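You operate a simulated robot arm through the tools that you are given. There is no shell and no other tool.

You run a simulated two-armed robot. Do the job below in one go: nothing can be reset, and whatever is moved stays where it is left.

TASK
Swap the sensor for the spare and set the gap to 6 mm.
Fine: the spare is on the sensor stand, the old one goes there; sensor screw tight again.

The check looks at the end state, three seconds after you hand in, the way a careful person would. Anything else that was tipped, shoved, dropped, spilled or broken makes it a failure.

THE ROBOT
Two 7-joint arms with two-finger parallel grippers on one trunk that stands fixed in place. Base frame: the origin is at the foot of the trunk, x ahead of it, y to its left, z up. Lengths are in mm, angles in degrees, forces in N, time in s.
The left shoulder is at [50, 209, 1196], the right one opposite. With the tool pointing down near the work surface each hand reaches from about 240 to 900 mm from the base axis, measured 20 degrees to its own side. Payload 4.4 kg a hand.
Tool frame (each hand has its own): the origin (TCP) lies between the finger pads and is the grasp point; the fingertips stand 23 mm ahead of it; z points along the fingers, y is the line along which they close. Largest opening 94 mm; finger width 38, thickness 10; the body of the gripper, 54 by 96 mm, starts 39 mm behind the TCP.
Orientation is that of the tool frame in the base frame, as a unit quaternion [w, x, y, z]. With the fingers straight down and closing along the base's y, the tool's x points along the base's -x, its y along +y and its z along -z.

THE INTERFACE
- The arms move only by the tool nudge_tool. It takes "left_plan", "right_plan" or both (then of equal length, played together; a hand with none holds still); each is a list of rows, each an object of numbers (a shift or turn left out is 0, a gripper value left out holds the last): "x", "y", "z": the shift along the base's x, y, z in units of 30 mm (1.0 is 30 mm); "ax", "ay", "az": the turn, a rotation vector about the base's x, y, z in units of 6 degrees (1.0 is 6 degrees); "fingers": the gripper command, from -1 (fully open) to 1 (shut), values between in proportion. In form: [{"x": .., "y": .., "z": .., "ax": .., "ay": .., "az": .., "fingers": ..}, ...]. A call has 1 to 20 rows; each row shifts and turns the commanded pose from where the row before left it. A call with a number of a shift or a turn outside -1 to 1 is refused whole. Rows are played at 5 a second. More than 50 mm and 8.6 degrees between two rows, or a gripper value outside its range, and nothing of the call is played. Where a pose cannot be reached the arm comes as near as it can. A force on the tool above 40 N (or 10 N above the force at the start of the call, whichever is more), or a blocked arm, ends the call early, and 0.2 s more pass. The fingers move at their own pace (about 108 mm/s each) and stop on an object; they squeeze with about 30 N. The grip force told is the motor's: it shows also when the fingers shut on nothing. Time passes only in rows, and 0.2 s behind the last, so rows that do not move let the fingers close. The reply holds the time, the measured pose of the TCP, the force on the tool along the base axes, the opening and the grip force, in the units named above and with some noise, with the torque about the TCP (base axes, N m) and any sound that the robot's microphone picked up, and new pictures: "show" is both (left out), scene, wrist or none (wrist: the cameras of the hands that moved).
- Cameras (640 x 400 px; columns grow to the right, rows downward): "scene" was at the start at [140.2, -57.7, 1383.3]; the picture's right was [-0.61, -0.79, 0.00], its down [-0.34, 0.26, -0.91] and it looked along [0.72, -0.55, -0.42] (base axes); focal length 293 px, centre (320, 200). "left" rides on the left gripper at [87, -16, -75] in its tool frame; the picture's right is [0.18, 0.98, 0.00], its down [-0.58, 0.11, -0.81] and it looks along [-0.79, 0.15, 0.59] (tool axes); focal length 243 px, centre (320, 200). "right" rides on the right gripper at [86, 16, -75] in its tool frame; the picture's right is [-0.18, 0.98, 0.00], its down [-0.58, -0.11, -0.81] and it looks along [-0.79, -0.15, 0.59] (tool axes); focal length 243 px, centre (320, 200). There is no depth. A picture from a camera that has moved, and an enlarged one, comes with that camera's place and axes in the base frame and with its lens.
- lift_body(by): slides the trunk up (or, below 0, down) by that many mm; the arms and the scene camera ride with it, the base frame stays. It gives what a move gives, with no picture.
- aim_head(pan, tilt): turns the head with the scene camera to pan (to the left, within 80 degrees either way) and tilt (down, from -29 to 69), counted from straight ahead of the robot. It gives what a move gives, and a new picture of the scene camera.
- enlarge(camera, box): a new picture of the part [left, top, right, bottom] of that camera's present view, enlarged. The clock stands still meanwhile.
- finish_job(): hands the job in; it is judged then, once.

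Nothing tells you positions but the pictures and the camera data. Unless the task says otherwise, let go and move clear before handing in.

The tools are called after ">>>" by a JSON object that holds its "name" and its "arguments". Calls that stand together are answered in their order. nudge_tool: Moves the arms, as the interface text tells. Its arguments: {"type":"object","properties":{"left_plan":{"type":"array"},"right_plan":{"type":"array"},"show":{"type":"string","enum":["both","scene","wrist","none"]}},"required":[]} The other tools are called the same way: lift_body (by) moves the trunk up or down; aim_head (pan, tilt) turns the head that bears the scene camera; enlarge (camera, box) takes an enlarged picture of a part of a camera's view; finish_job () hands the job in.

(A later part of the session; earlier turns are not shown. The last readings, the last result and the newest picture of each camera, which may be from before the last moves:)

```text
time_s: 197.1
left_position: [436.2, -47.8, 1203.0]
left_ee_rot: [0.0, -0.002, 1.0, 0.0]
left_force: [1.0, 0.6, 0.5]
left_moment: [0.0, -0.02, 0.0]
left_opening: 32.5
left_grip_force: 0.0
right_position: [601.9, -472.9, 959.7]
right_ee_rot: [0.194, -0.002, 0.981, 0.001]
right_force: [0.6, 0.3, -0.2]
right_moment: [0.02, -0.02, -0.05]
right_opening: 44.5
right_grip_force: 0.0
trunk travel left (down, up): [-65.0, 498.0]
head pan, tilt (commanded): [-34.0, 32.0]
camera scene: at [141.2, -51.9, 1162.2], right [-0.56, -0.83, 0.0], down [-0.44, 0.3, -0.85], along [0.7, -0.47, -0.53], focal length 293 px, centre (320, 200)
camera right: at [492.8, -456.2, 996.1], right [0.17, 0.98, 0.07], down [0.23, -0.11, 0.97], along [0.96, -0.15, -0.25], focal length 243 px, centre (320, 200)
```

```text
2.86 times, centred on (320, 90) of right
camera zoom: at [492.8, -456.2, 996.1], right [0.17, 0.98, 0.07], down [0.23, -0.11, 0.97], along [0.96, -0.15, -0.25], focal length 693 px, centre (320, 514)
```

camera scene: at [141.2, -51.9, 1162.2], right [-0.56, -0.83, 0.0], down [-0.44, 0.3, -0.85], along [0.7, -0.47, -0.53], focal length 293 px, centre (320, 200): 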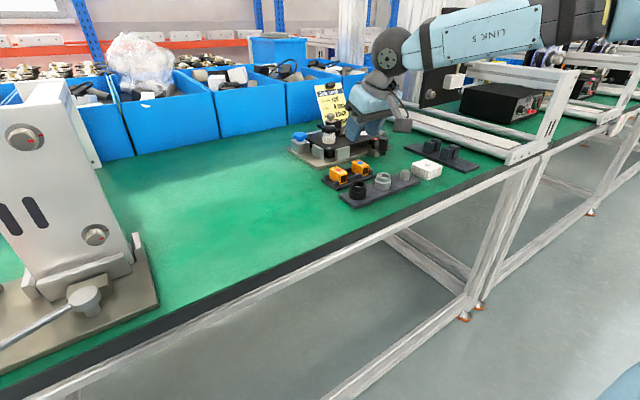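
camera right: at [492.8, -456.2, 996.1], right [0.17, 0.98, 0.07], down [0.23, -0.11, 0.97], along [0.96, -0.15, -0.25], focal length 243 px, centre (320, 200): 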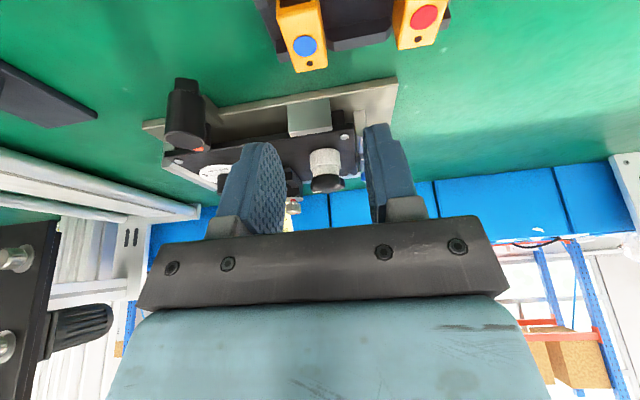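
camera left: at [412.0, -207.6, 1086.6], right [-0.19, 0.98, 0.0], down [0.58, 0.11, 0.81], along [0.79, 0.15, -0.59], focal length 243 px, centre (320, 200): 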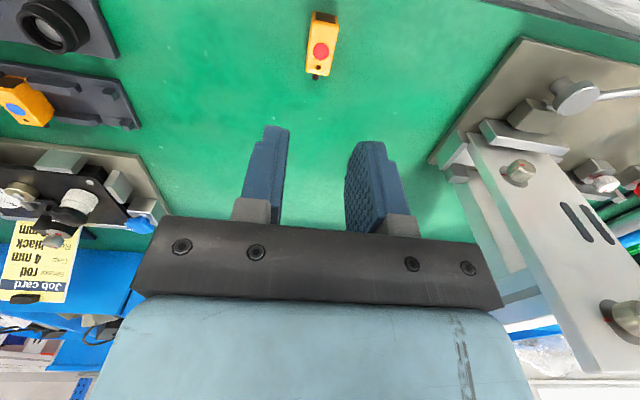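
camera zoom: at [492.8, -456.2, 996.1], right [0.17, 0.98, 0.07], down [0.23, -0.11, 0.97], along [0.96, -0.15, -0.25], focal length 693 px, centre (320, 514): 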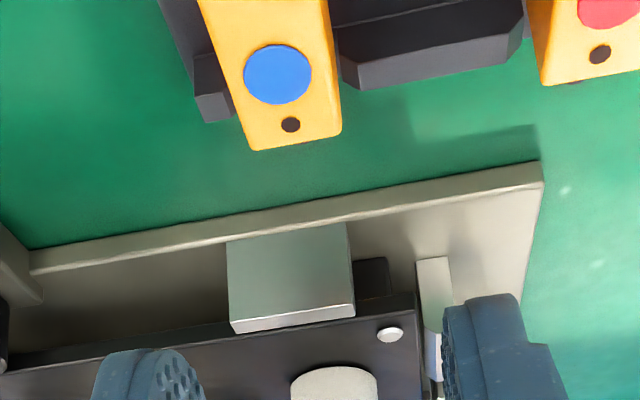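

The hand is tilted 22.4° over the spare, which is centred at about (602.5, -475). I'll centre and lower to just above it.

>>> {"name": "nudge_tool", "arguments": {"right_plan": [{"x": -0.05, "y": -0.11}, {"z": -0.5}, {"z": -0.6}, {"z": -0.6}, {"z": -0.3}, {}], "show": "wrist"}}

>>> {"name": "enlarge", "arguments": {"camera": "right", "box": [220, 50, 420, 200]}}

>>> {"name": "enlarge", "arguments": {"camera": "scene", "box": [310, 120, 410, 200]}}

```text
time_s: 198.5
left_position: [436.1, -47.4, 1203.6]
left_ee_rot: [0.0, -0.001, 1.0, 0.0]
left_force: [-1.1, 0.0, -0.5]
left_moment: [-0.04, -0.04, -0.01]
left_opening: 32.7
left_grip_force: 0.1
right_position: [600.3, -473.3, 900.4]
right_ee_rot: [0.194, -0.001, 0.981, 0.002]
right_force: [0.3, -0.4, -0.2]
right_moment: [0.01, 0.01, 0.04]
right_opening: 44.0
right_grip_force: 0.0
trunk travel left (down, up): [-65.0, 498.0]
head pan, tilt (commanded): [-34.0, 32.0]
camera right: at [491.6, -457.5, 937.1], right [0.17, 0.98, 0.07], down [0.23, -0.11, 0.97], along [0.96, -0.15, -0.25], focal length 243 px, centre (320, 200)
```

right: 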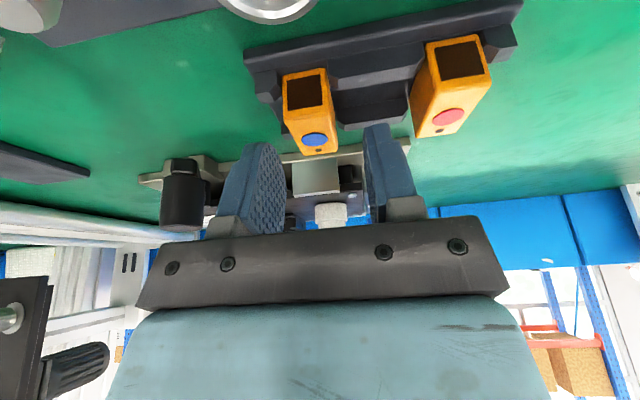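

```text
2.67 times, centred on (320, 125) of right
camera zoom: at [491.6, -457.5, 937.1], right [0.17, 0.98, 0.07], down [0.23, -0.11, 0.97], along [0.96, -0.15, -0.25], focal length 647 px, centre (320, 400)
```

zoom: 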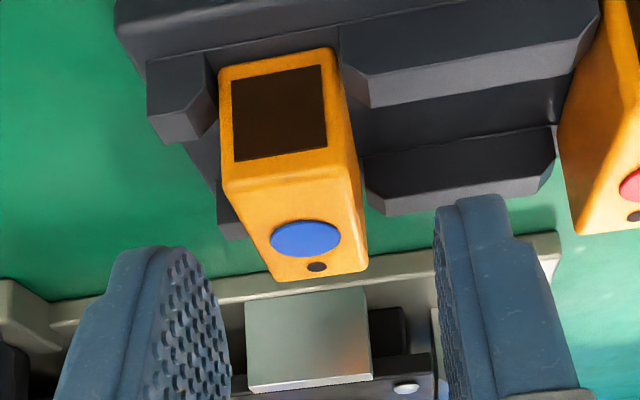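

```text
5.00 times, centred on (360, 160) of scene
camera zoom: at [141.2, -51.8, 1162.2], right [-0.56, -0.83, 0.0], down [-0.44, 0.3, -0.85], along [0.7, -0.47, -0.53], focal length 1464 px, centre (120, 400)
```

zoom: 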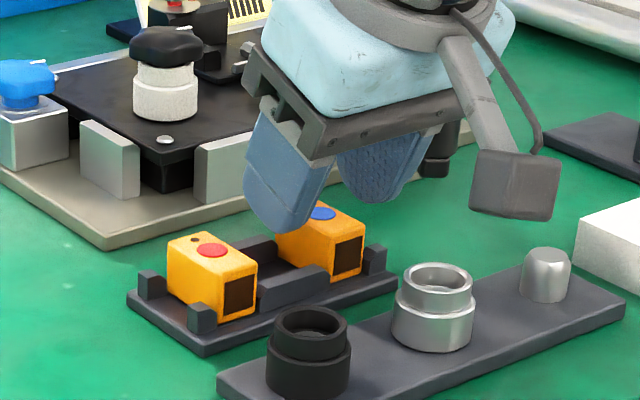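

Nearly centred; I need 2 mm in -y. Lowering to an 11 mm grip depth and closing on the spare.

>>> {"name": "nudge_tool", "arguments": {"right_plan": [{"x": 0.02, "y": -0.062}, {"z": -0.2}, {"z": -0.19}, {}, {"fingers": 0.4}, {"fingers": 1}, {}, {}], "show": "wrist"}}

>>> {"name": "enlarge", "arguments": {"camera": "right", "box": [220, 50, 420, 200]}}

>>> {"name": "enlarge", "arguments": {"camera": "scene", "box": [310, 120, 410, 200]}}

```text
time_s: 200.3
left_position: [435.9, -48.6, 1201.4]
left_ee_rot: [0.0, -0.001, 1.0, 0.0]
left_force: [0.2, 0.4, -0.5]
left_moment: [0.0, -0.01, -0.02]
left_opening: 32.7
left_grip_force: 0.0
right_position: [600.6, -476.3, 887.6]
right_ee_rot: [0.193, -0.001, 0.981, 0.001]
right_force: [0.6, -0.4, 0.2]
right_moment: [0.0, -0.01, -0.01]
right_opening: 21.0
right_grip_force: 29.2
trunk travel left (down, up): [-65.0, 498.0]
head pan, tilt (commanded): [-34.0, 32.0]
camera right: at [491.6, -459.7, 925.1], right [0.17, 0.98, 0.07], down [0.23, -0.11, 0.97], along [0.96, -0.15, -0.25], focal length 243 px, centre (320, 200)
```

right: 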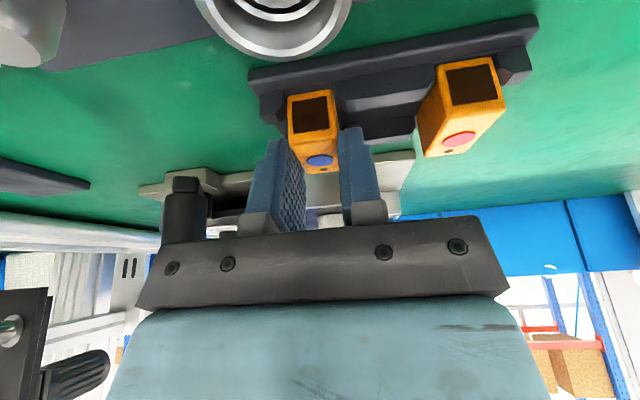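

```text
2.67 times, centred on (320, 125) of right
camera zoom: at [491.6, -459.7, 925.1], right [0.17, 0.98, 0.07], down [0.23, -0.11, 0.97], along [0.96, -0.15, -0.25], focal length 647 px, centre (320, 400)
```

zoom: 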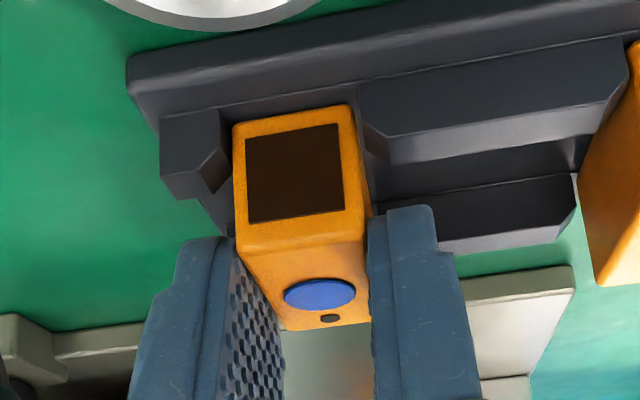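

```text
5.00 times, centred on (360, 160) of scene
camera zoom: at [141.3, -51.8, 1162.2], right [-0.56, -0.83, 0.0], down [-0.44, 0.3, -0.85], along [0.7, -0.47, -0.53], focal length 1464 px, centre (120, 400)
```

zoom: 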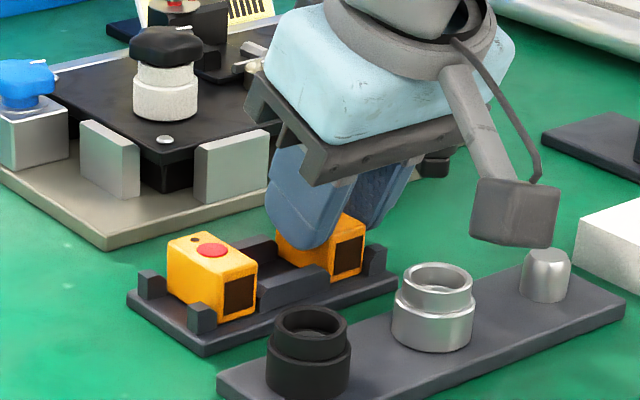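

The spare is gripped squarely with 11 mm overlap. I'll lift it straight out, slowly.

>>> {"name": "nudge_tool", "arguments": {"right_plan": [{"z": 0.08}, {"z": 0.15}, {"z": 0.2}, {"z": 0.3}, {"z": 0.35}, {"z": 0.4}, {"z": 0.4}, {"z": 0.4}, {"z": 0.4}, {"z": 0.4}, {"z": 0.3}, {}], "show": "wrist"}}

>>> {"name": "enlarge", "arguments": {"camera": "scene", "box": [290, 100, 410, 200]}}

```text
time_s: 202.9
left_position: [436.7, -47.5, 1203.4]
left_ee_rot: [0.0, -0.001, 1.0, 0.0]
left_force: [0.1, 0.0, -0.2]
left_moment: [0.0, 0.01, -0.01]
left_opening: 33.1
left_grip_force: 0.0
right_position: [601.7, -476.4, 989.0]
right_ee_rot: [0.193, -0.001, 0.981, 0.001]
right_force: [0.3, 0.7, -0.6]
right_moment: [0.0, -0.01, -0.01]
right_opening: 20.6
right_grip_force: 30.0
trunk travel left (down, up): [-65.0, 498.0]
head pan, tilt (commanded): [-34.0, 32.0]
camera right: at [492.8, -460.1, 1025.9], right [0.17, 0.98, 0.07], down [0.23, -0.11, 0.97], along [0.96, -0.15, -0.25], focal length 243 px, centre (320, 200)
```

right: 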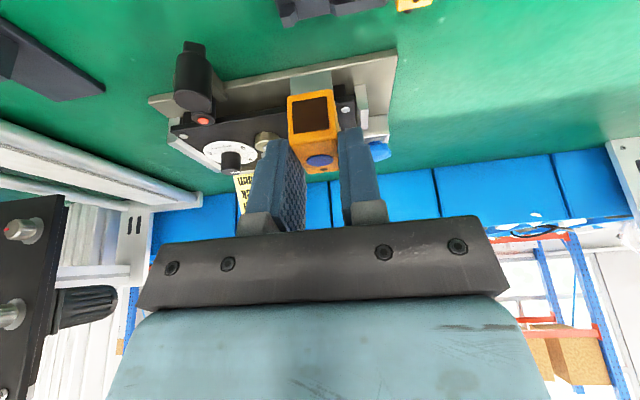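

```text
4.00 times, centred on (350, 150) of scene
camera zoom: at [141.3, -51.9, 1162.2], right [-0.56, -0.83, 0.0], down [-0.44, 0.3, -0.85], along [0.7, -0.47, -0.53], focal length 1172 px, centre (200, 400)
```

zoom: 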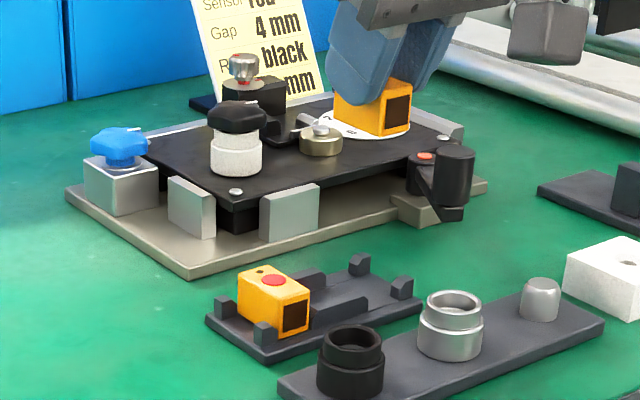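

The spare is held and level, and the old sensor stays put on the stand. I'll carry it slowly to above the holder.

>>> {"name": "nudge_tool", "arguments": {"right_plan": [{"x": 0.2, "y": -0.09}, {"x": 0.35, "y": -0.16}, {"x": 0.4, "y": -0.18}, {"x": 0.4, "y": -0.18}, {"x": 0.4, "y": -0.18}, {"x": 0.4, "y": -0.18}, {"x": 0.4, "y": -0.18}, {"x": 0.4, "y": -0.18}, {"x": 0.4, "y": -0.18}, {"x": 0.4, "y": -0.18}, {"x": 0.4, "y": -0.18}, {"x": 0.4, "y": -0.18}, {"x": 0.4, "y": -0.18}, {"x": 0.4, "y": -0.18}, {"x": 0.4, "y": -0.18}, {"x": 0.35, "y": -0.1}, {"x": 0.2}, {}], "show": "wrist"}}

>>> {"name": "enlarge", "arguments": {"camera": "right", "box": [220, 30, 420, 190]}}

>>> {"name": "enlarge", "arguments": {"camera": "scene", "box": [300, 80, 380, 150]}}

```text
time_s: 206.7
left_position: [437.1, -47.9, 1202.3]
left_ee_rot: [0.0, 0.0, 1.0, 0.0]
left_force: [-0.5, 0.4, -0.4]
left_moment: [0.02, 0.04, -0.04]
left_opening: 32.9
left_grip_force: 0.1
right_position: [784.4, -552.5, 989.2]
right_ee_rot: [0.194, 0.001, 0.981, -0.001]
right_force: [0.2, 0.2, -0.4]
right_moment: [-0.01, -0.03, 0.02]
right_opening: 20.9
right_grip_force: 30.0
right hand out of reach, approached as far as the arm can: row 16, 17
trunk travel left (down, up): [-65.0, 498.0]
head pan, tilt (commanded): [-34.0, 32.0]
camera right: at [675.4, -535.8, 1025.2], right [0.17, 0.98, 0.07], down [0.23, -0.11, 0.97], along [0.96, -0.15, -0.24], focal length 243 px, centre (320, 200)
```

right: 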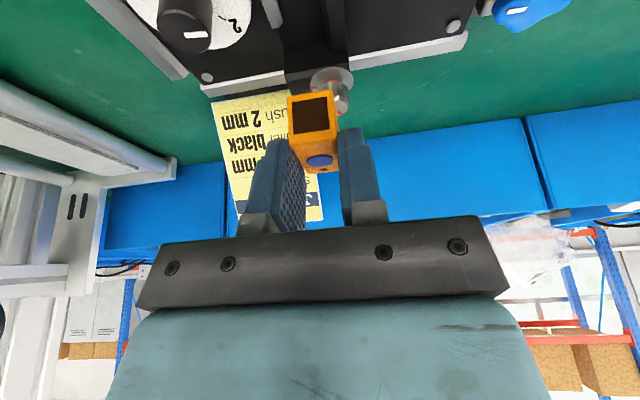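

```text
2.50 times, centred on (320, 110) of right
camera zoom: at [675.4, -535.8, 1025.2], right [0.17, 0.98, 0.07], down [0.23, -0.11, 0.97], along [0.96, -0.15, -0.24], focal length 606 px, centre (320, 425)
```

zoom: 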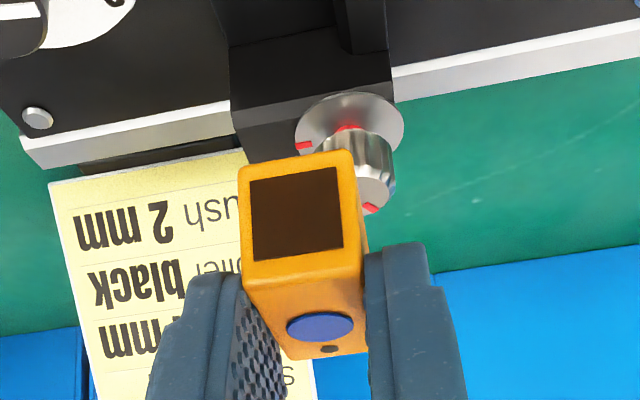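

```text
5.71 times, centred on (340, 115) of scene
camera zoom: at [141.3, -51.9, 1162.2], right [-0.56, -0.83, 0.0], down [-0.44, 0.3, -0.85], along [0.7, -0.47, -0.53], focal length 1674 px, centre (206, 686)
```

zoom: 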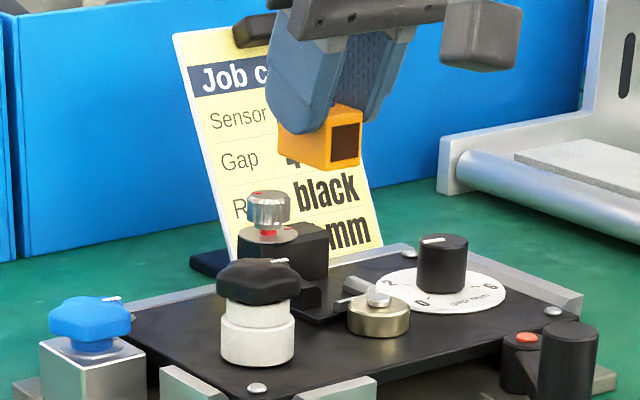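

The spare is above the holder. I'll shift to the holder's centre line and lower in stages, checking against the holder walls and the raised screw.

>>> {"name": "nudge_tool", "arguments": {"right_plan": [{"x": -0.08, "y": -0.06}, {"x": -0.077, "y": -0.057}, {"z": -0.3}, {"z": -0.4}, {"z": -0.4}, {"z": -0.15}, {}], "show": "wrist"}}

>>> {"name": "enlarge", "arguments": {"camera": "right", "box": [220, 30, 420, 190]}}

>>> {"name": "enlarge", "arguments": {"camera": "scene", "box": [305, 95, 375, 150]}}

```text
time_s: 208.3
left_position: [436.9, -47.2, 1203.0]
left_ee_rot: [0.0, -0.001, 1.0, -0.001]
left_force: [-0.7, -0.4, -0.7]
left_moment: [0.03, 0.0, 0.03]
left_opening: 32.9
left_grip_force: 0.2
right_position: [779.6, -554.5, 952.1]
right_ee_rot: [0.193, -0.001, 0.981, 0.001]
right_force: [-0.2, -0.4, -0.1]
right_moment: [-0.01, -0.04, 0.03]
right_opening: 21.0
right_grip_force: 30.3
trunk travel left (down, up): [-65.0, 498.0]
head pan, tilt (commanded): [-34.0, 32.0]
camera right: at [670.9, -539.0, 987.5], right [0.17, 0.98, 0.07], down [0.23, -0.11, 0.97], along [0.96, -0.15, -0.25], focal length 243 px, centre (320, 200)
```

right: 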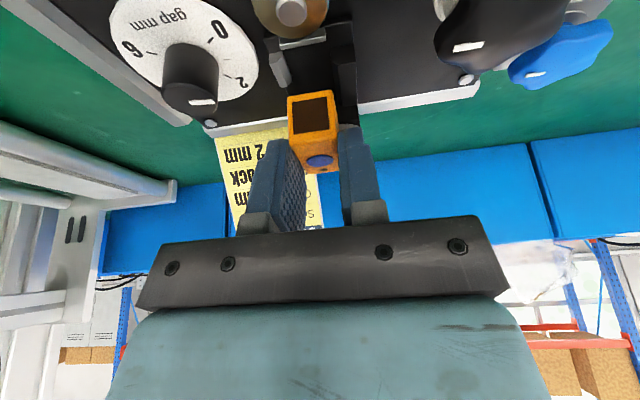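

```text
2.50 times, centred on (320, 110) of right
camera zoom: at [670.9, -539.0, 987.5], right [0.17, 0.98, 0.07], down [0.23, -0.11, 0.97], along [0.96, -0.15, -0.25], focal length 606 px, centre (320, 425)
```

zoom: 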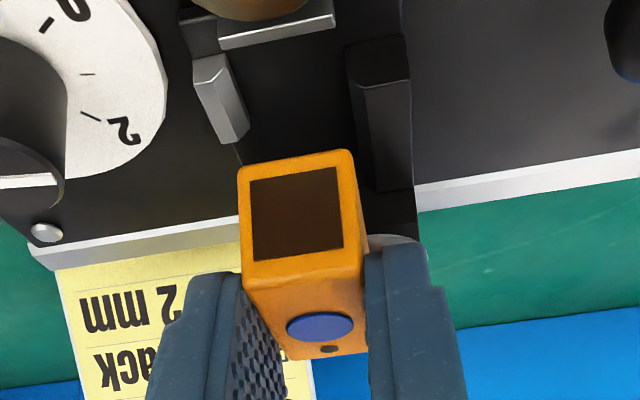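

```text
7.27 times, centred on (340, 122) of scene
camera zoom: at [141.3, -51.9, 1162.2], right [-0.56, -0.83, 0.0], down [-0.44, 0.3, -0.85], along [0.7, -0.47, -0.53], focal length 2130 px, centre (174, 764)
```

zoom: 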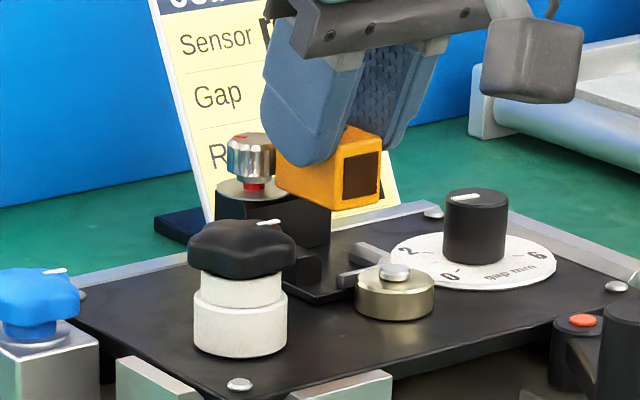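

>>> {"name": "enlarge", "arguments": {"camera": "right", "box": [265, 30, 365, 110]}}

```text
5.00 times, centred on (315, 70) of right
camera zoom: at [670.9, -539.0, 987.5], right [0.17, 0.98, 0.07], down [0.23, -0.11, 0.97], along [0.96, -0.15, -0.25], focal length 1213 px, centre (345, 850)
```

zoom: 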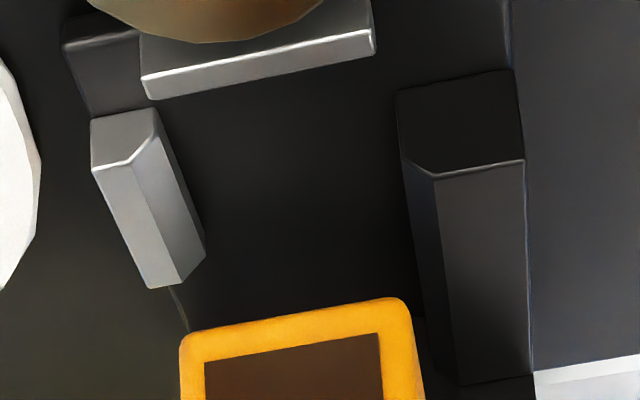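

The holder's slot is clear in this view. It is 23.5 mm wide with chamfered sides, centred at y -555.2, and the spare is within 1 mm of that. I'll lower it in gentle steps.

>>> {"name": "nudge_tool", "arguments": {"right_plan": [{"y": -0.02, "z": -0.2}, {"z": -0.2}, {"z": -0.15}, {"z": -0.1}, {}], "show": "wrist"}}

>>> {"name": "enlarge", "arguments": {"camera": "right", "box": [265, 50, 365, 130]}}

>>> {"name": "enlarge", "arguments": {"camera": "scene", "box": [310, 100, 370, 150]}}

```text
time_s: 209.5
left_position: [436.8, -47.1, 1202.8]
left_ee_rot: [0.0, -0.001, 1.0, -0.001]
left_force: [0.0, -0.2, -0.3]
left_moment: [0.03, 0.02, 0.02]
left_opening: 32.9
left_grip_force: 0.0
right_position: [778.6, -555.8, 931.9]
right_ee_rot: [0.194, -0.001, 0.981, 0.001]
right_force: [0.2, 0.5, 0.2]
right_moment: [0.03, -0.03, 0.01]
right_opening: 20.9
right_grip_force: 30.3
trunk travel left (down, up): [-65.0, 498.0]
head pan, tilt (commanded): [-34.0, 32.0]
camera right: at [671.0, -539.9, 967.7], right [0.17, 0.98, 0.07], down [0.23, -0.11, 0.97], along [0.96, -0.15, -0.25], focal length 243 px, centre (320, 200)
```

right: 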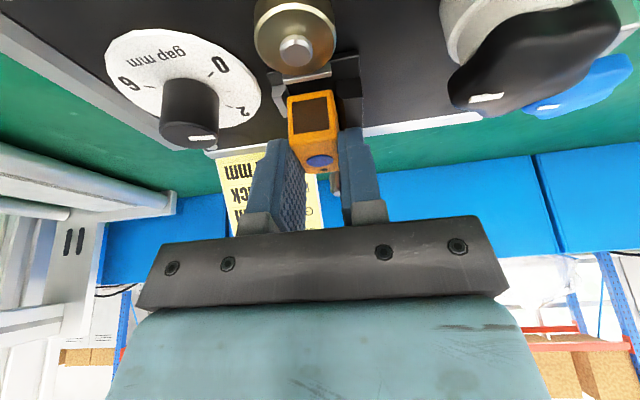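

```text
5.00 times, centred on (315, 90) of right
camera zoom: at [671.0, -539.9, 967.7], right [0.17, 0.98, 0.07], down [0.23, -0.11, 0.97], along [0.96, -0.15, -0.25], focal length 1213 px, centre (345, 750)
```

zoom: 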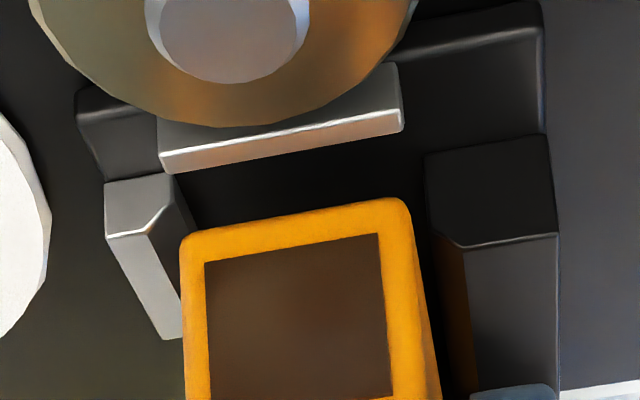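

```text
8.00 times, centred on (340, 125) of scene
camera zoom: at [141.3, -51.8, 1162.2], right [-0.56, -0.83, 0.0], down [-0.44, 0.3, -0.85], along [0.7, -0.47, -0.53], focal length 2343 px, centre (160, 800)
```

zoom: 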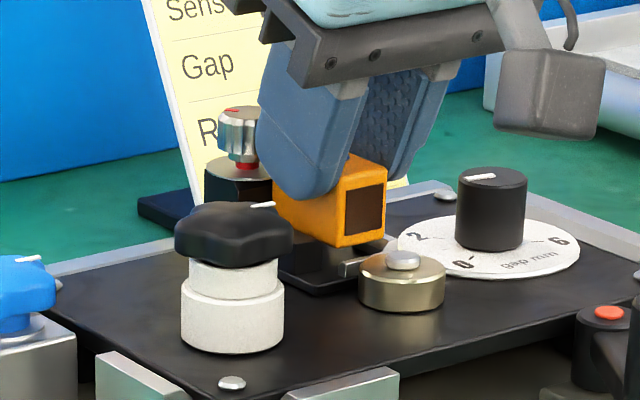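

Well aligned between the block and the wall, with no contact forces. Continuing down to the seat.

>>> {"name": "nudge_tool", "arguments": {"right_plan": [{"z": -0.08}, {"z": -0.08}, {"z": -0.05}, {}], "show": "none"}}

>>> {"name": "nudge_tool", "arguments": {"right_plan": [{"z": -0.04}, {"z": -0.04}, {"z": -0.03}, {}], "show": "wrist"}}

>>> {"name": "enlarge", "arguments": {"camera": "right", "box": [265, 50, 365, 130]}}

>>> {"name": "enlarge", "arguments": {"camera": "scene", "box": [310, 100, 370, 150]}}

```text
time_s: 210.5
left_position: [437.0, -46.7, 1205.0]
left_ee_rot: [0.0, 0.0, 1.0, 0.0]
left_force: [0.1, 0.5, 0.1]
left_moment: [0.01, -0.01, -0.05]
left_opening: 32.9
left_grip_force: 0.1
right_position: [779.1, -556.2, 926.5]
right_ee_rot: [0.193, -0.002, 0.981, 0.0]
right_force: [-0.9, 0.6, -0.4]
right_moment: [0.0, 0.0, -0.01]
right_opening: 21.0
right_grip_force: 30.0
trunk travel left (down, up): [-65.0, 498.0]
head pan, tilt (commanded): [-34.0, 32.0]
```

```text
time_s: 211.5
left_position: [435.9, -47.2, 1203.4]
left_ee_rot: [0.0, -0.001, 1.0, 0.0]
left_force: [0.1, -0.4, 0.2]
left_moment: [0.03, 0.0, 0.0]
left_opening: 32.9
left_grip_force: 0.0
right_position: [780.7, -556.3, 922.6]
right_ee_rot: [0.194, -0.001, 0.981, 0.001]
right_force: [0.2, -1.7, 5.1]
right_moment: [0.01, 0.06, 0.02]
right_opening: 20.8
right_grip_force: 30.2
trunk travel left (down, up): [-65.0, 498.0]
head pan, tilt (commanded): [-34.0, 32.0]
camera right: at [671.0, -539.6, 959.3], right [0.17, 0.98, 0.07], down [0.23, -0.11, 0.97], along [0.96, -0.15, -0.24], focal length 243 px, centre (320, 200)
```

right: 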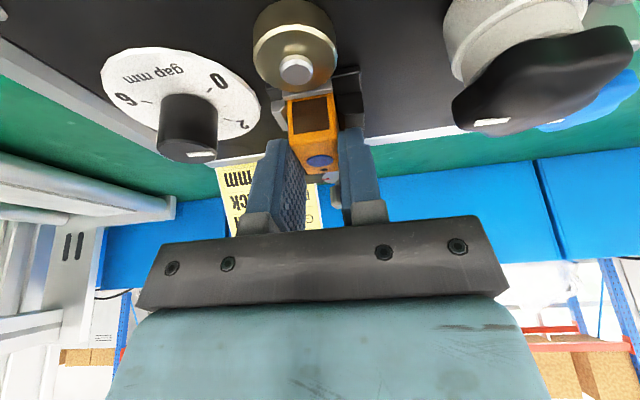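

```text
5.00 times, centred on (315, 90) of right
camera zoom: at [671.0, -539.6, 959.3], right [0.17, 0.98, 0.07], down [0.23, -0.11, 0.97], along [0.96, -0.15, -0.24], focal length 1213 px, centre (345, 750)
```

zoom: 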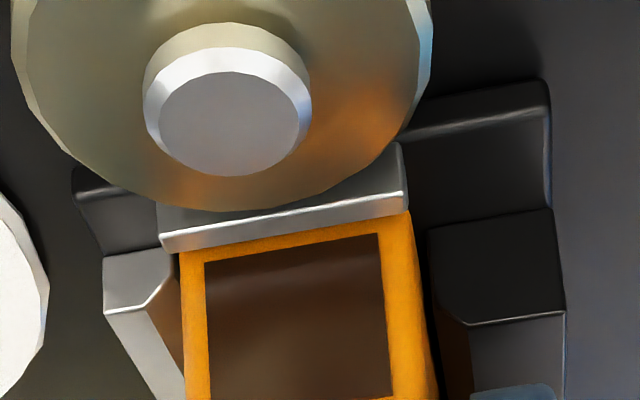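

```text
8.00 times, centred on (340, 125) of scene
camera zoom: at [140.7, -51.5, 1162.4], right [-0.56, -0.83, 0.0], down [-0.44, 0.3, -0.85], along [0.7, -0.47, -0.53], focal length 2343 px, centre (160, 800)
```

zoom: 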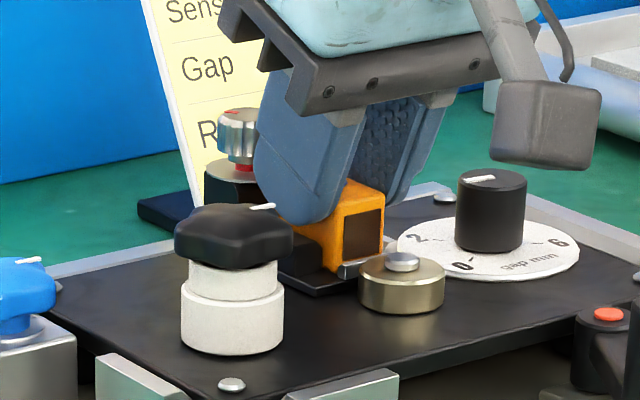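

It's seated: 5 N at the expected height, and it looks the same relative to the front lip as the old one did. I'll press lightly, release and rise.

>>> {"name": "nudge_tool", "arguments": {"right_plan": [{"z": -0.04}, {}, {"z": 0.04}, {"fingers": 0.4}, {}, {"z": 0.2}, {"z": 0.4}, {"z": 0.5}, {"z": 0.5}, {"x": -0.2}, {}], "show": "wrist"}}

>>> {"name": "enlarge", "arguments": {"camera": "right", "box": [240, 0, 400, 120]}}

>>> {"name": "enlarge", "arguments": {"camera": "scene", "box": [310, 100, 370, 150]}}

```text
time_s: 213.9
left_position: [438.1, -46.6, 1203.6]
left_ee_rot: [0.001, -0.001, 1.0, -0.001]
left_force: [0.6, -0.3, -0.3]
left_moment: [0.0, 0.0, -0.04]
left_opening: 32.6
left_grip_force: 0.1
right_position: [773.9, -556.3, 969.8]
right_ee_rot: [0.193, -0.001, 0.981, 0.001]
right_force: [0.3, 0.6, 1.0]
right_moment: [-0.03, 0.03, 0.02]
right_opening: 28.2
right_grip_force: 0.1
trunk travel left (down, up): [-65.0, 498.0]
head pan, tilt (commanded): [-34.0, 32.0]
camera right: at [664.8, -540.3, 1005.9], right [0.17, 0.98, 0.07], down [0.23, -0.11, 0.97], along [0.96, -0.15, -0.25], focal length 243 px, centre (320, 200)
```

right: 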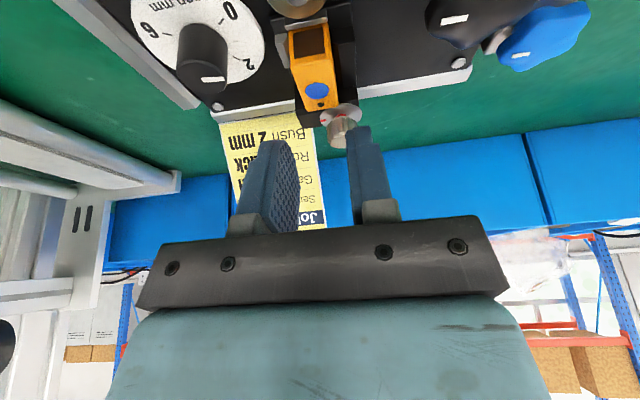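

```text
3.33 times, centred on (320, 60) of right
camera zoom: at [664.8, -540.3, 1005.9], right [0.17, 0.98, 0.07], down [0.23, -0.11, 0.97], along [0.96, -0.15, -0.25], focal length 809 px, centre (320, 667)
```

zoom: 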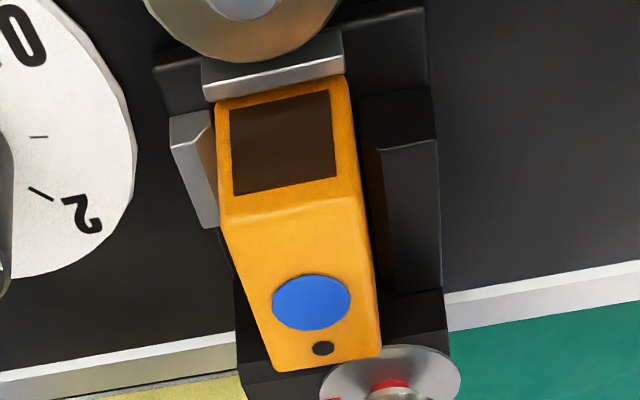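

```text
8.00 times, centred on (340, 125) of scene
camera zoom: at [141.4, -51.9, 1162.1], right [-0.56, -0.83, 0.0], down [-0.44, 0.3, -0.85], along [0.7, -0.47, -0.53], focal length 2343 px, centre (160, 800)
```

zoom: 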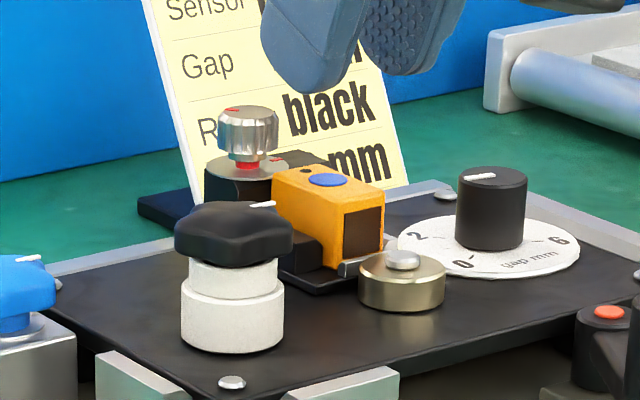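

The spare is seated just like the original was. Now I'll tighten the screw. I'm moving over it with a 30° tilt and about -8° yaw, ready for a clockwise stroke.

>>> {"name": "nudge_tool", "arguments": {"right_plan": [{"z": 0.4, "fingers": 0.15}, {"ay": -0.64, "z": 0.1}, {"ay": -0.64}, {"az": -0.7}, {"az": -0.7}, {"az": -0.6, "x": 0.4, "y": 0.1}, {"x": 0.5, "y": 0.1}, {"x": 0.5, "y": 0.15}, {}], "show": "wrist"}}

>>> {"name": "enlarge", "arguments": {"camera": "right", "box": [250, 20, 390, 120]}}

```text
time_s: 215.9
left_position: [436.4, -48.1, 1203.1]
left_ee_rot: [0.0, -0.001, 1.0, 0.0]
left_force: [0.7, -0.2, 0.3]
left_moment: [0.0, 0.02, -0.01]
left_opening: 33.0
left_grip_force: 0.1
right_position: [815.6, -546.5, 984.2]
right_ee_rot: [0.258, 0.1, 0.961, -0.026]
right_force: [-0.5, 0.5, 0.5]
right_moment: [-0.01, 0.01, -0.02]
right_opening: 40.1
right_grip_force: 0.0
trunk travel left (down, up): [-65.0, 498.0]
head pan, tilt (commanded): [-34.0, 32.0]
camera right: at [708.5, -506.0, 1006.4], right [0.36, 0.93, 0.09], down [0.08, -0.13, 0.99], along [0.93, -0.35, -0.12], focal length 243 px, centre (320, 200)
```

right: 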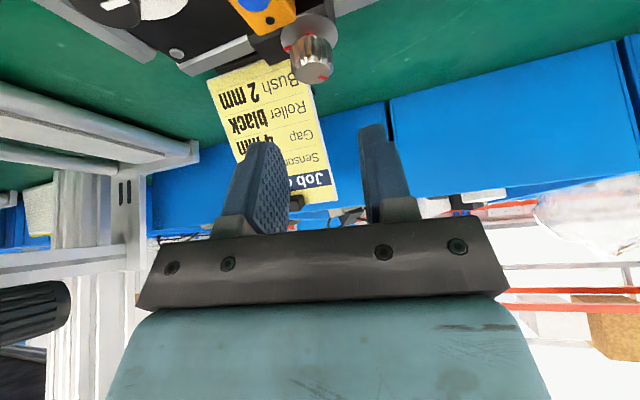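

```text
4.00 times, centred on (320, 70) of right
camera zoom: at [708.5, -506.0, 1006.4], right [0.36, 0.93, 0.09], down [0.08, -0.13, 0.99], along [0.93, -0.35, -0.12], focal length 970 px, centre (320, 720)
```

zoom: 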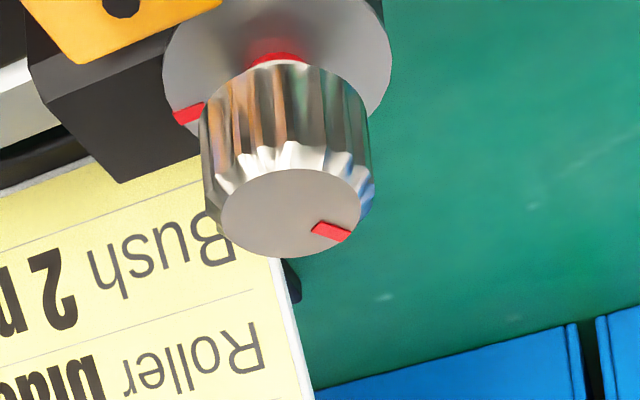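

The screw's mark is now about 109° past its tight position, and the knob has risen about 4 mm. I'll centre, go down and grip for the first clockwise stroke.

>>> {"name": "nudge_tool", "arguments": {"right_plan": [{"x": 0.11, "y": 0.017, "z": -0.4}, {"z": -0.5}, {"z": -0.35}, {"z": -0.17}, {}, {"fingers": 1}, {}, {}], "show": "wrist"}}

>>> {"name": "enlarge", "arguments": {"camera": "right", "box": [250, 80, 390, 180]}}

```text
time_s: 217.7
left_position: [436.5, -47.3, 1203.3]
left_ee_rot: [0.0, -0.001, 1.0, 0.0]
left_force: [0.0, 1.1, 0.4]
left_moment: [-0.02, -0.01, 0.01]
left_opening: 32.9
left_grip_force: 0.1
right_position: [818.7, -545.9, 942.8]
right_ee_rot: [0.257, 0.1, 0.961, -0.025]
right_force: [-0.2, 2.8, 0.1]
right_moment: [-0.12, 0.01, -0.01]
right_opening: 20.6
right_grip_force: 30.4
trunk travel left (down, up): [-65.0, 498.0]
head pan, tilt (commanded): [-34.0, 32.0]
camera right: at [711.9, -505.5, 964.2], right [0.36, 0.93, 0.09], down [0.08, -0.13, 0.99], along [0.93, -0.35, -0.12], focal length 243 px, centre (320, 200)
```

right: 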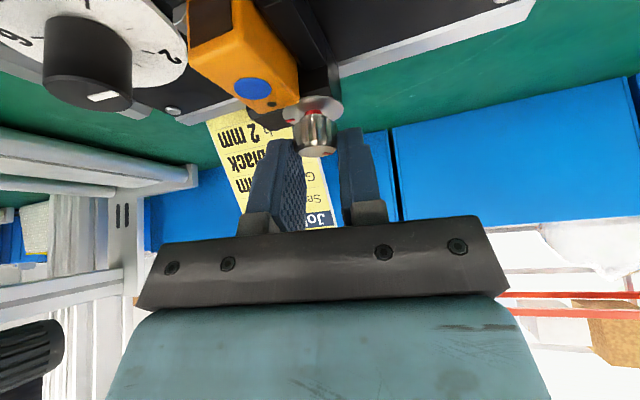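

```text
4.00 times, centred on (320, 130) of right
camera zoom: at [711.9, -505.5, 964.2], right [0.36, 0.93, 0.09], down [0.08, -0.13, 0.99], along [0.93, -0.35, -0.12], focal length 970 px, centre (320, 480)
```

zoom: 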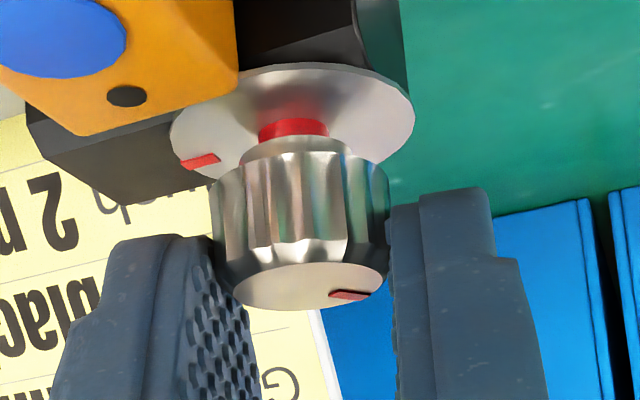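

Good grip. Turning clockwise about 50°.

>>> {"name": "nudge_tool", "arguments": {"right_plan": [{"az": -0.6, "z": -0.004}, {"az": -0.6, "z": -0.004}, {"az": -0.6, "z": -0.004}, {"az": -0.6, "z": -0.004}, {"az": -0.6, "z": -0.004}, {"az": -0.6, "z": -0.004}, {"az": -0.6, "z": -0.004}, {"az": -0.6, "z": -0.004}, {"az": -0.6, "z": -0.004}, {"az": -0.6, "z": -0.004}, {"az": -0.6, "z": -0.004}, {"az": -0.6, "z": -0.004}, {"az": -0.6, "z": -0.004}], "show": "wrist"}}

>>> {"name": "enlarge", "arguments": {"camera": "right", "box": [250, 80, 390, 180]}}

```text
time_s: 220.5
left_position: [436.1, -47.6, 1203.3]
left_ee_rot: [0.0, -0.002, 1.0, -0.001]
left_force: [-0.8, -0.3, -0.8]
left_moment: [0.0, 0.01, -0.02]
left_opening: 32.9
left_grip_force: 0.0
right_position: [818.5, -543.2, 941.3]
right_ee_rot: [0.227, 0.474, 0.842, -0.126]
right_force: [-2.5, 5.6, -0.4]
right_moment: [0.17, 0.3, 0.0]
right_opening: 20.8
right_grip_force: 30.0
trunk travel left (down, up): [-65.0, 498.0]
head pan, tilt (commanded): [-34.0, 32.0]
camera right: at [774.2, -440.3, 963.2], right [0.92, 0.37, 0.09], down [-0.04, -0.14, 0.99], along [0.38, -0.92, -0.12], focal length 243 px, centre (320, 200)
```

right: 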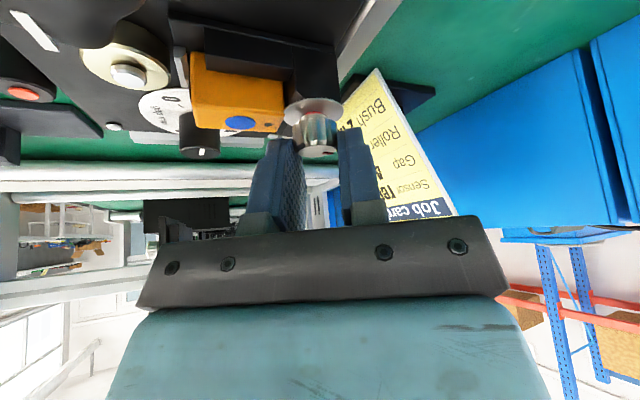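

```text
4.00 times, centred on (320, 130) of right
camera zoom: at [774.2, -440.3, 963.2], right [0.92, 0.37, 0.09], down [-0.04, -0.14, 0.99], along [0.38, -0.92, -0.12], focal length 970 px, centre (320, 480)
```

zoom: 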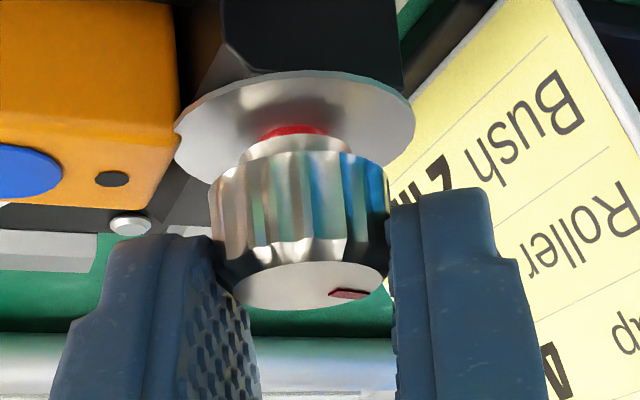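

The knob turned with the hand and less red is showing. I'll release, rise, swing back, and regrip for the next stroke.

>>> {"name": "nudge_tool", "arguments": {"right_plan": [{"fingers": 0.15}, {}, {"z": 0.5}, {"z": 0.6}, {"az": 1}, {"az": 1}, {"az": 1}, {"az": 1}, {"az": 1}, {"az": 1}, {"az": 1}, {"az": 0.8}, {}], "show": "wrist"}}

>>> {"name": "enlarge", "arguments": {"camera": "right", "box": [250, 30, 390, 130]}}

```text
time_s: 223.3
left_position: [436.4, -47.8, 1203.8]
left_ee_rot: [0.001, -0.001, 1.0, 0.0]
left_force: [-0.3, -0.2, -0.1]
left_moment: [0.0, 0.01, 0.0]
left_opening: 32.7
left_grip_force: 0.1
right_position: [819.1, -545.7, 972.9]
right_ee_rot: [0.258, 0.099, 0.961, -0.025]
right_force: [-0.8, -0.5, -0.9]
right_moment: [0.01, 0.01, 0.0]
right_opening: 40.1
right_grip_force: 0.1
trunk travel left (down, up): [-65.0, 498.0]
head pan, tilt (commanded): [-34.0, 32.0]
camera right: at [712.1, -505.8, 995.8], right [0.36, 0.93, 0.09], down [0.08, -0.13, 0.99], along [0.93, -0.35, -0.12], focal length 243 px, centre (320, 200)
```

right: 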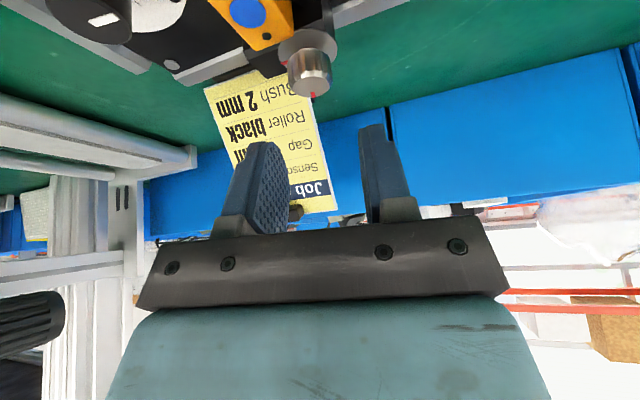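

```text
4.00 times, centred on (320, 80) of right
camera zoom: at [712.1, -505.8, 995.8], right [0.36, 0.93, 0.09], down [0.08, -0.13, 0.99], along [0.93, -0.35, -0.12], focal length 970 px, centre (320, 680)
```

zoom: 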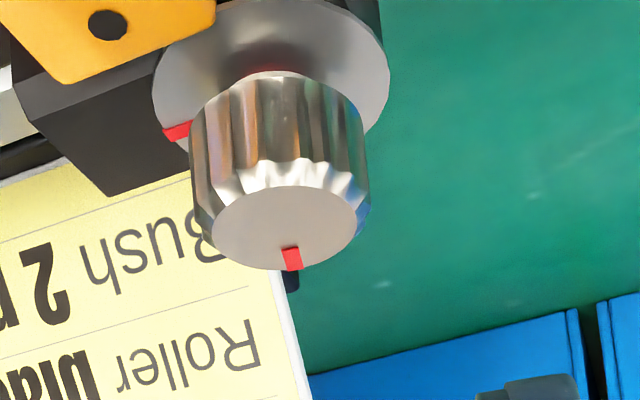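

Marks: 67° still to go, and the hand is centred. Going down for the second clockwise stroke.

>>> {"name": "nudge_tool", "arguments": {"right_plan": [{"x": -0.01, "z": -0.4}, {"z": -0.4}, {"z": -0.3}, {}, {"fingers": 1}, {}, {}], "show": "none"}}

>>> {"name": "nudge_tool", "arguments": {"right_plan": [{"az": -0.6, "z": -0.004}, {"az": -0.6, "z": -0.004}, {"az": -0.6, "z": -0.004}, {"az": -0.6, "z": -0.004}, {"az": -0.6, "z": -0.004}, {"az": -0.6, "z": -0.004}, {"az": -0.6, "z": -0.004}, {"az": -0.6, "z": -0.004}, {"az": -0.6, "z": -0.004}, {"az": -0.6, "z": -0.004}, {"az": -0.6, "z": -0.004}, {"az": -0.6, "z": -0.004}, {"az": -0.6, "z": -0.004}, {"az": -0.3}], "show": "wrist"}}

>>> {"name": "enlarge", "arguments": {"camera": "right", "box": [250, 80, 390, 180]}}

```text
time_s: 224.9
left_position: [437.2, -47.7, 1202.4]
left_ee_rot: [0.0, -0.001, 1.0, -0.001]
left_force: [-0.5, 0.9, 0.0]
left_moment: [-0.03, -0.01, -0.04]
left_opening: 33.0
left_grip_force: 0.1
right_position: [818.2, -545.1, 941.7]
right_ee_rot: [0.258, 0.1, 0.961, -0.027]
right_force: [0.3, 3.2, -0.5]
right_moment: [-0.08, -0.01, -0.02]
right_opening: 20.7
right_grip_force: 29.8
trunk travel left (down, up): [-65.0, 498.0]
head pan, tilt (commanded): [-34.0, 32.0]
```

```text
time_s: 227.9
left_position: [436.5, -46.9, 1203.7]
left_ee_rot: [0.0, -0.001, 1.0, 0.0]
left_force: [0.4, -0.9, -0.7]
left_moment: [-0.02, -0.01, -0.02]
left_opening: 32.9
left_grip_force: 0.1
right_position: [819.1, -545.9, 940.1]
right_ee_rot: [0.223, 0.487, 0.835, -0.13]
right_force: [0.7, 2.4, -0.2]
right_moment: [0.03, 0.15, 0.01]
right_opening: 20.8
right_grip_force: 30.3
trunk travel left (down, up): [-65.0, 498.0]
head pan, tilt (commanded): [-34.0, 32.0]
camera right: at [777.2, -439.1, 961.6], right [0.93, 0.35, 0.09], down [-0.05, -0.14, 0.99], along [0.35, -0.93, -0.12], focal length 243 px, centre (320, 200)
```

right: 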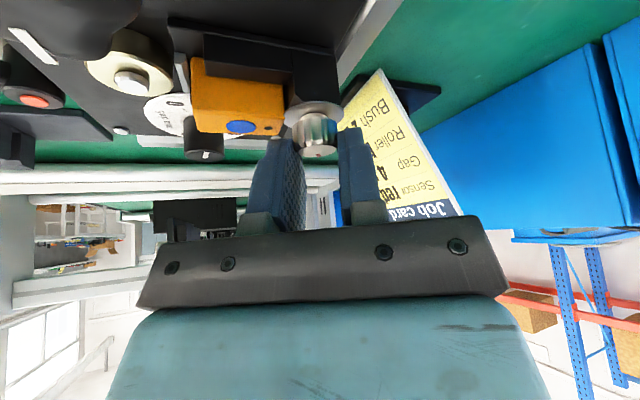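

```text
4.00 times, centred on (320, 130) of right
camera zoom: at [777.2, -439.1, 961.6], right [0.93, 0.35, 0.09], down [-0.05, -0.14, 0.99], along [0.35, -0.93, -0.12], focal length 970 px, centre (320, 480)
```

zoom: 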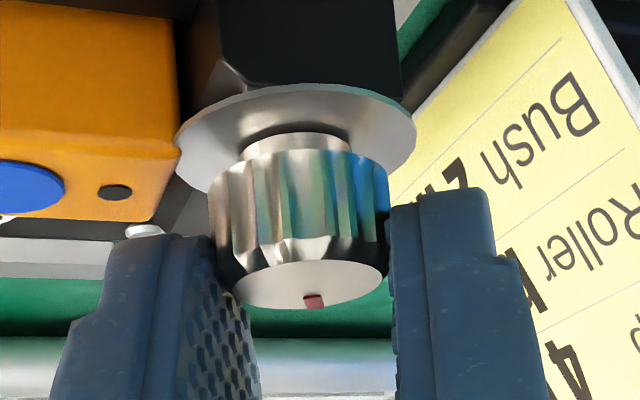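

No red is showing now. One more cycle: release, swing back, regrip.

>>> {"name": "nudge_tool", "arguments": {"right_plan": [{"fingers": 0.15}, {}, {"z": 0.5}, {"z": 0.6}, {"az": 1}, {"az": 1}, {"az": 1}, {"az": 1}, {"az": 1}, {"az": 1}, {"az": 1}, {"az": 1}, {}], "show": "wrist"}}

>>> {"name": "enlarge", "arguments": {"camera": "right", "box": [250, 30, 390, 130]}}

```text
time_s: 230.7
left_position: [436.8, -48.0, 1203.7]
left_ee_rot: [0.0, -0.001, 1.0, 0.0]
left_force: [0.7, -0.6, -0.8]
left_moment: [-0.06, 0.03, -0.02]
left_opening: 32.9
left_grip_force: 0.0
right_position: [820.1, -545.5, 973.7]
right_ee_rot: [0.258, 0.104, 0.96, -0.027]
right_force: [-0.4, 0.6, -0.9]
right_moment: [0.01, -0.02, 0.01]
right_opening: 39.8
right_grip_force: 0.0
trunk travel left (down, up): [-65.0, 498.0]
head pan, tilt (commanded): [-34.0, 32.0]
camera right: at [712.3, -504.8, 995.4], right [0.37, 0.93, 0.09], down [0.07, -0.13, 0.99], along [0.93, -0.36, -0.12], focal length 243 px, centre (320, 200)
```

right: 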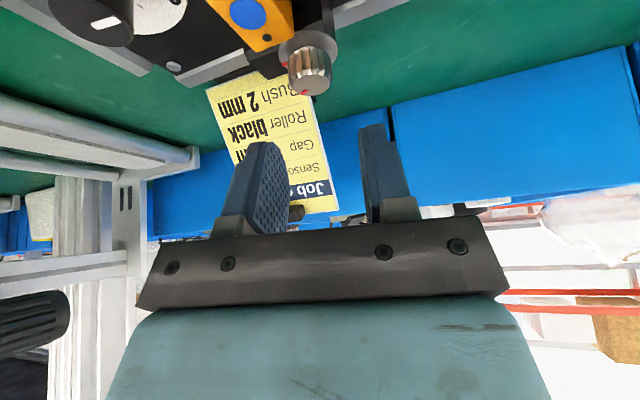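

```text
4.00 times, centred on (320, 80) of right
camera zoom: at [712.3, -504.8, 995.4], right [0.37, 0.93, 0.09], down [0.07, -0.13, 0.99], along [0.93, -0.36, -0.12], focal length 970 px, centre (320, 680)
```

zoom: 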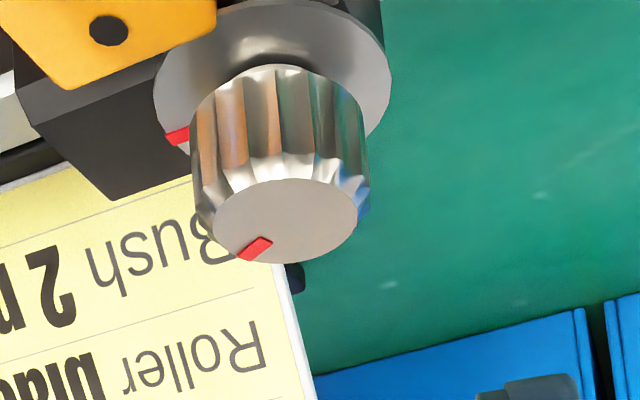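

About 26° remain to the aligned mark. Gripping for the final turn.

>>> {"name": "nudge_tool", "arguments": {"right_plan": [{"x": -0.01, "z": -0.4}, {"z": -0.4}, {"z": -0.33}, {}, {"fingers": 1}, {}, {}], "show": "none"}}

>>> {"name": "nudge_tool", "arguments": {"right_plan": [{"az": -0.5, "z": -0.003}, {"az": -0.5, "z": -0.003}, {"az": -0.5, "z": -0.003}, {"az": -0.5, "z": -0.003}, {"az": -0.5, "z": -0.003}, {"az": -0.5, "z": -0.003}, {"az": -0.5, "z": -0.003}, {"az": -0.5, "z": -0.003}], "show": "wrist"}}

>>> {"name": "enlarge", "arguments": {"camera": "right", "box": [250, 80, 390, 180]}}

```text
time_s: 232.3
left_position: [436.9, -47.0, 1203.9]
left_ee_rot: [-0.001, -0.002, 1.0, 0.0]
left_force: [-0.5, -0.1, 0.2]
left_moment: [0.0, 0.02, -0.01]
left_opening: 33.0
left_grip_force: 0.1
right_position: [818.9, -545.9, 938.1]
right_ee_rot: [0.257, 0.105, 0.96, -0.028]
right_force: [-0.8, -2.0, 1.3]
right_moment: [-0.23, 0.03, 0.01]
right_opening: 20.6
right_grip_force: 30.1
trunk travel left (down, up): [-65.0, 498.0]
head pan, tilt (commanded): [-34.0, 32.0]
```

```text
time_s: 234.1
left_position: [435.6, -46.3, 1204.2]
left_ee_rot: [0.001, -0.001, 1.0, 0.0]
left_force: [0.7, 0.7, -1.3]
left_moment: [0.03, 0.03, 0.0]
left_opening: 32.9
left_grip_force: 0.0
right_position: [818.4, -545.2, 938.4]
right_ee_rot: [0.246, 0.301, 0.918, -0.08]
right_force: [-3.2, 7.1, 1.3]
right_moment: [0.07, 0.33, -0.02]
right_opening: 20.5
right_grip_force: 30.2
trunk travel left (down, up): [-65.0, 498.0]
head pan, tilt (commanded): [-34.0, 32.0]
camera right: at [737.6, -464.4, 960.3], right [0.71, 0.7, 0.09], down [0.02, -0.15, 0.99], along [0.7, -0.7, -0.12], focal length 243 px, centre (320, 200)
```

right: 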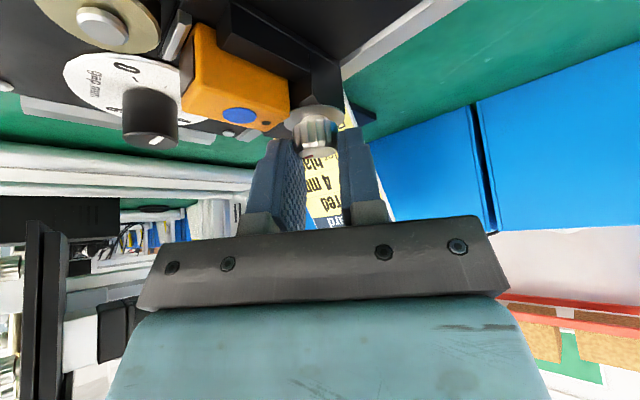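

```text
4.00 times, centred on (320, 130) of right
camera zoom: at [737.6, -464.4, 960.3], right [0.71, 0.7, 0.09], down [0.02, -0.15, 0.99], along [0.7, -0.7, -0.12], focal length 970 px, centre (320, 480)
```

zoom: 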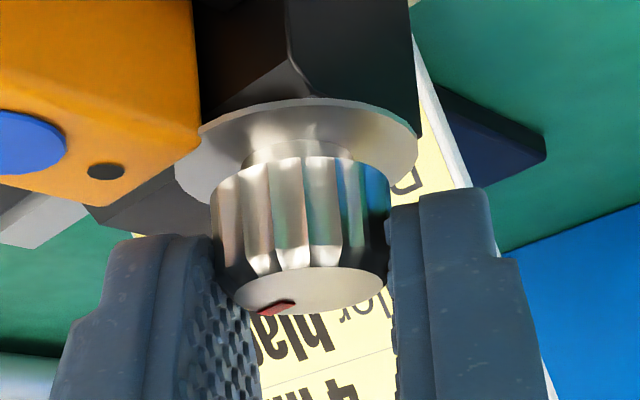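

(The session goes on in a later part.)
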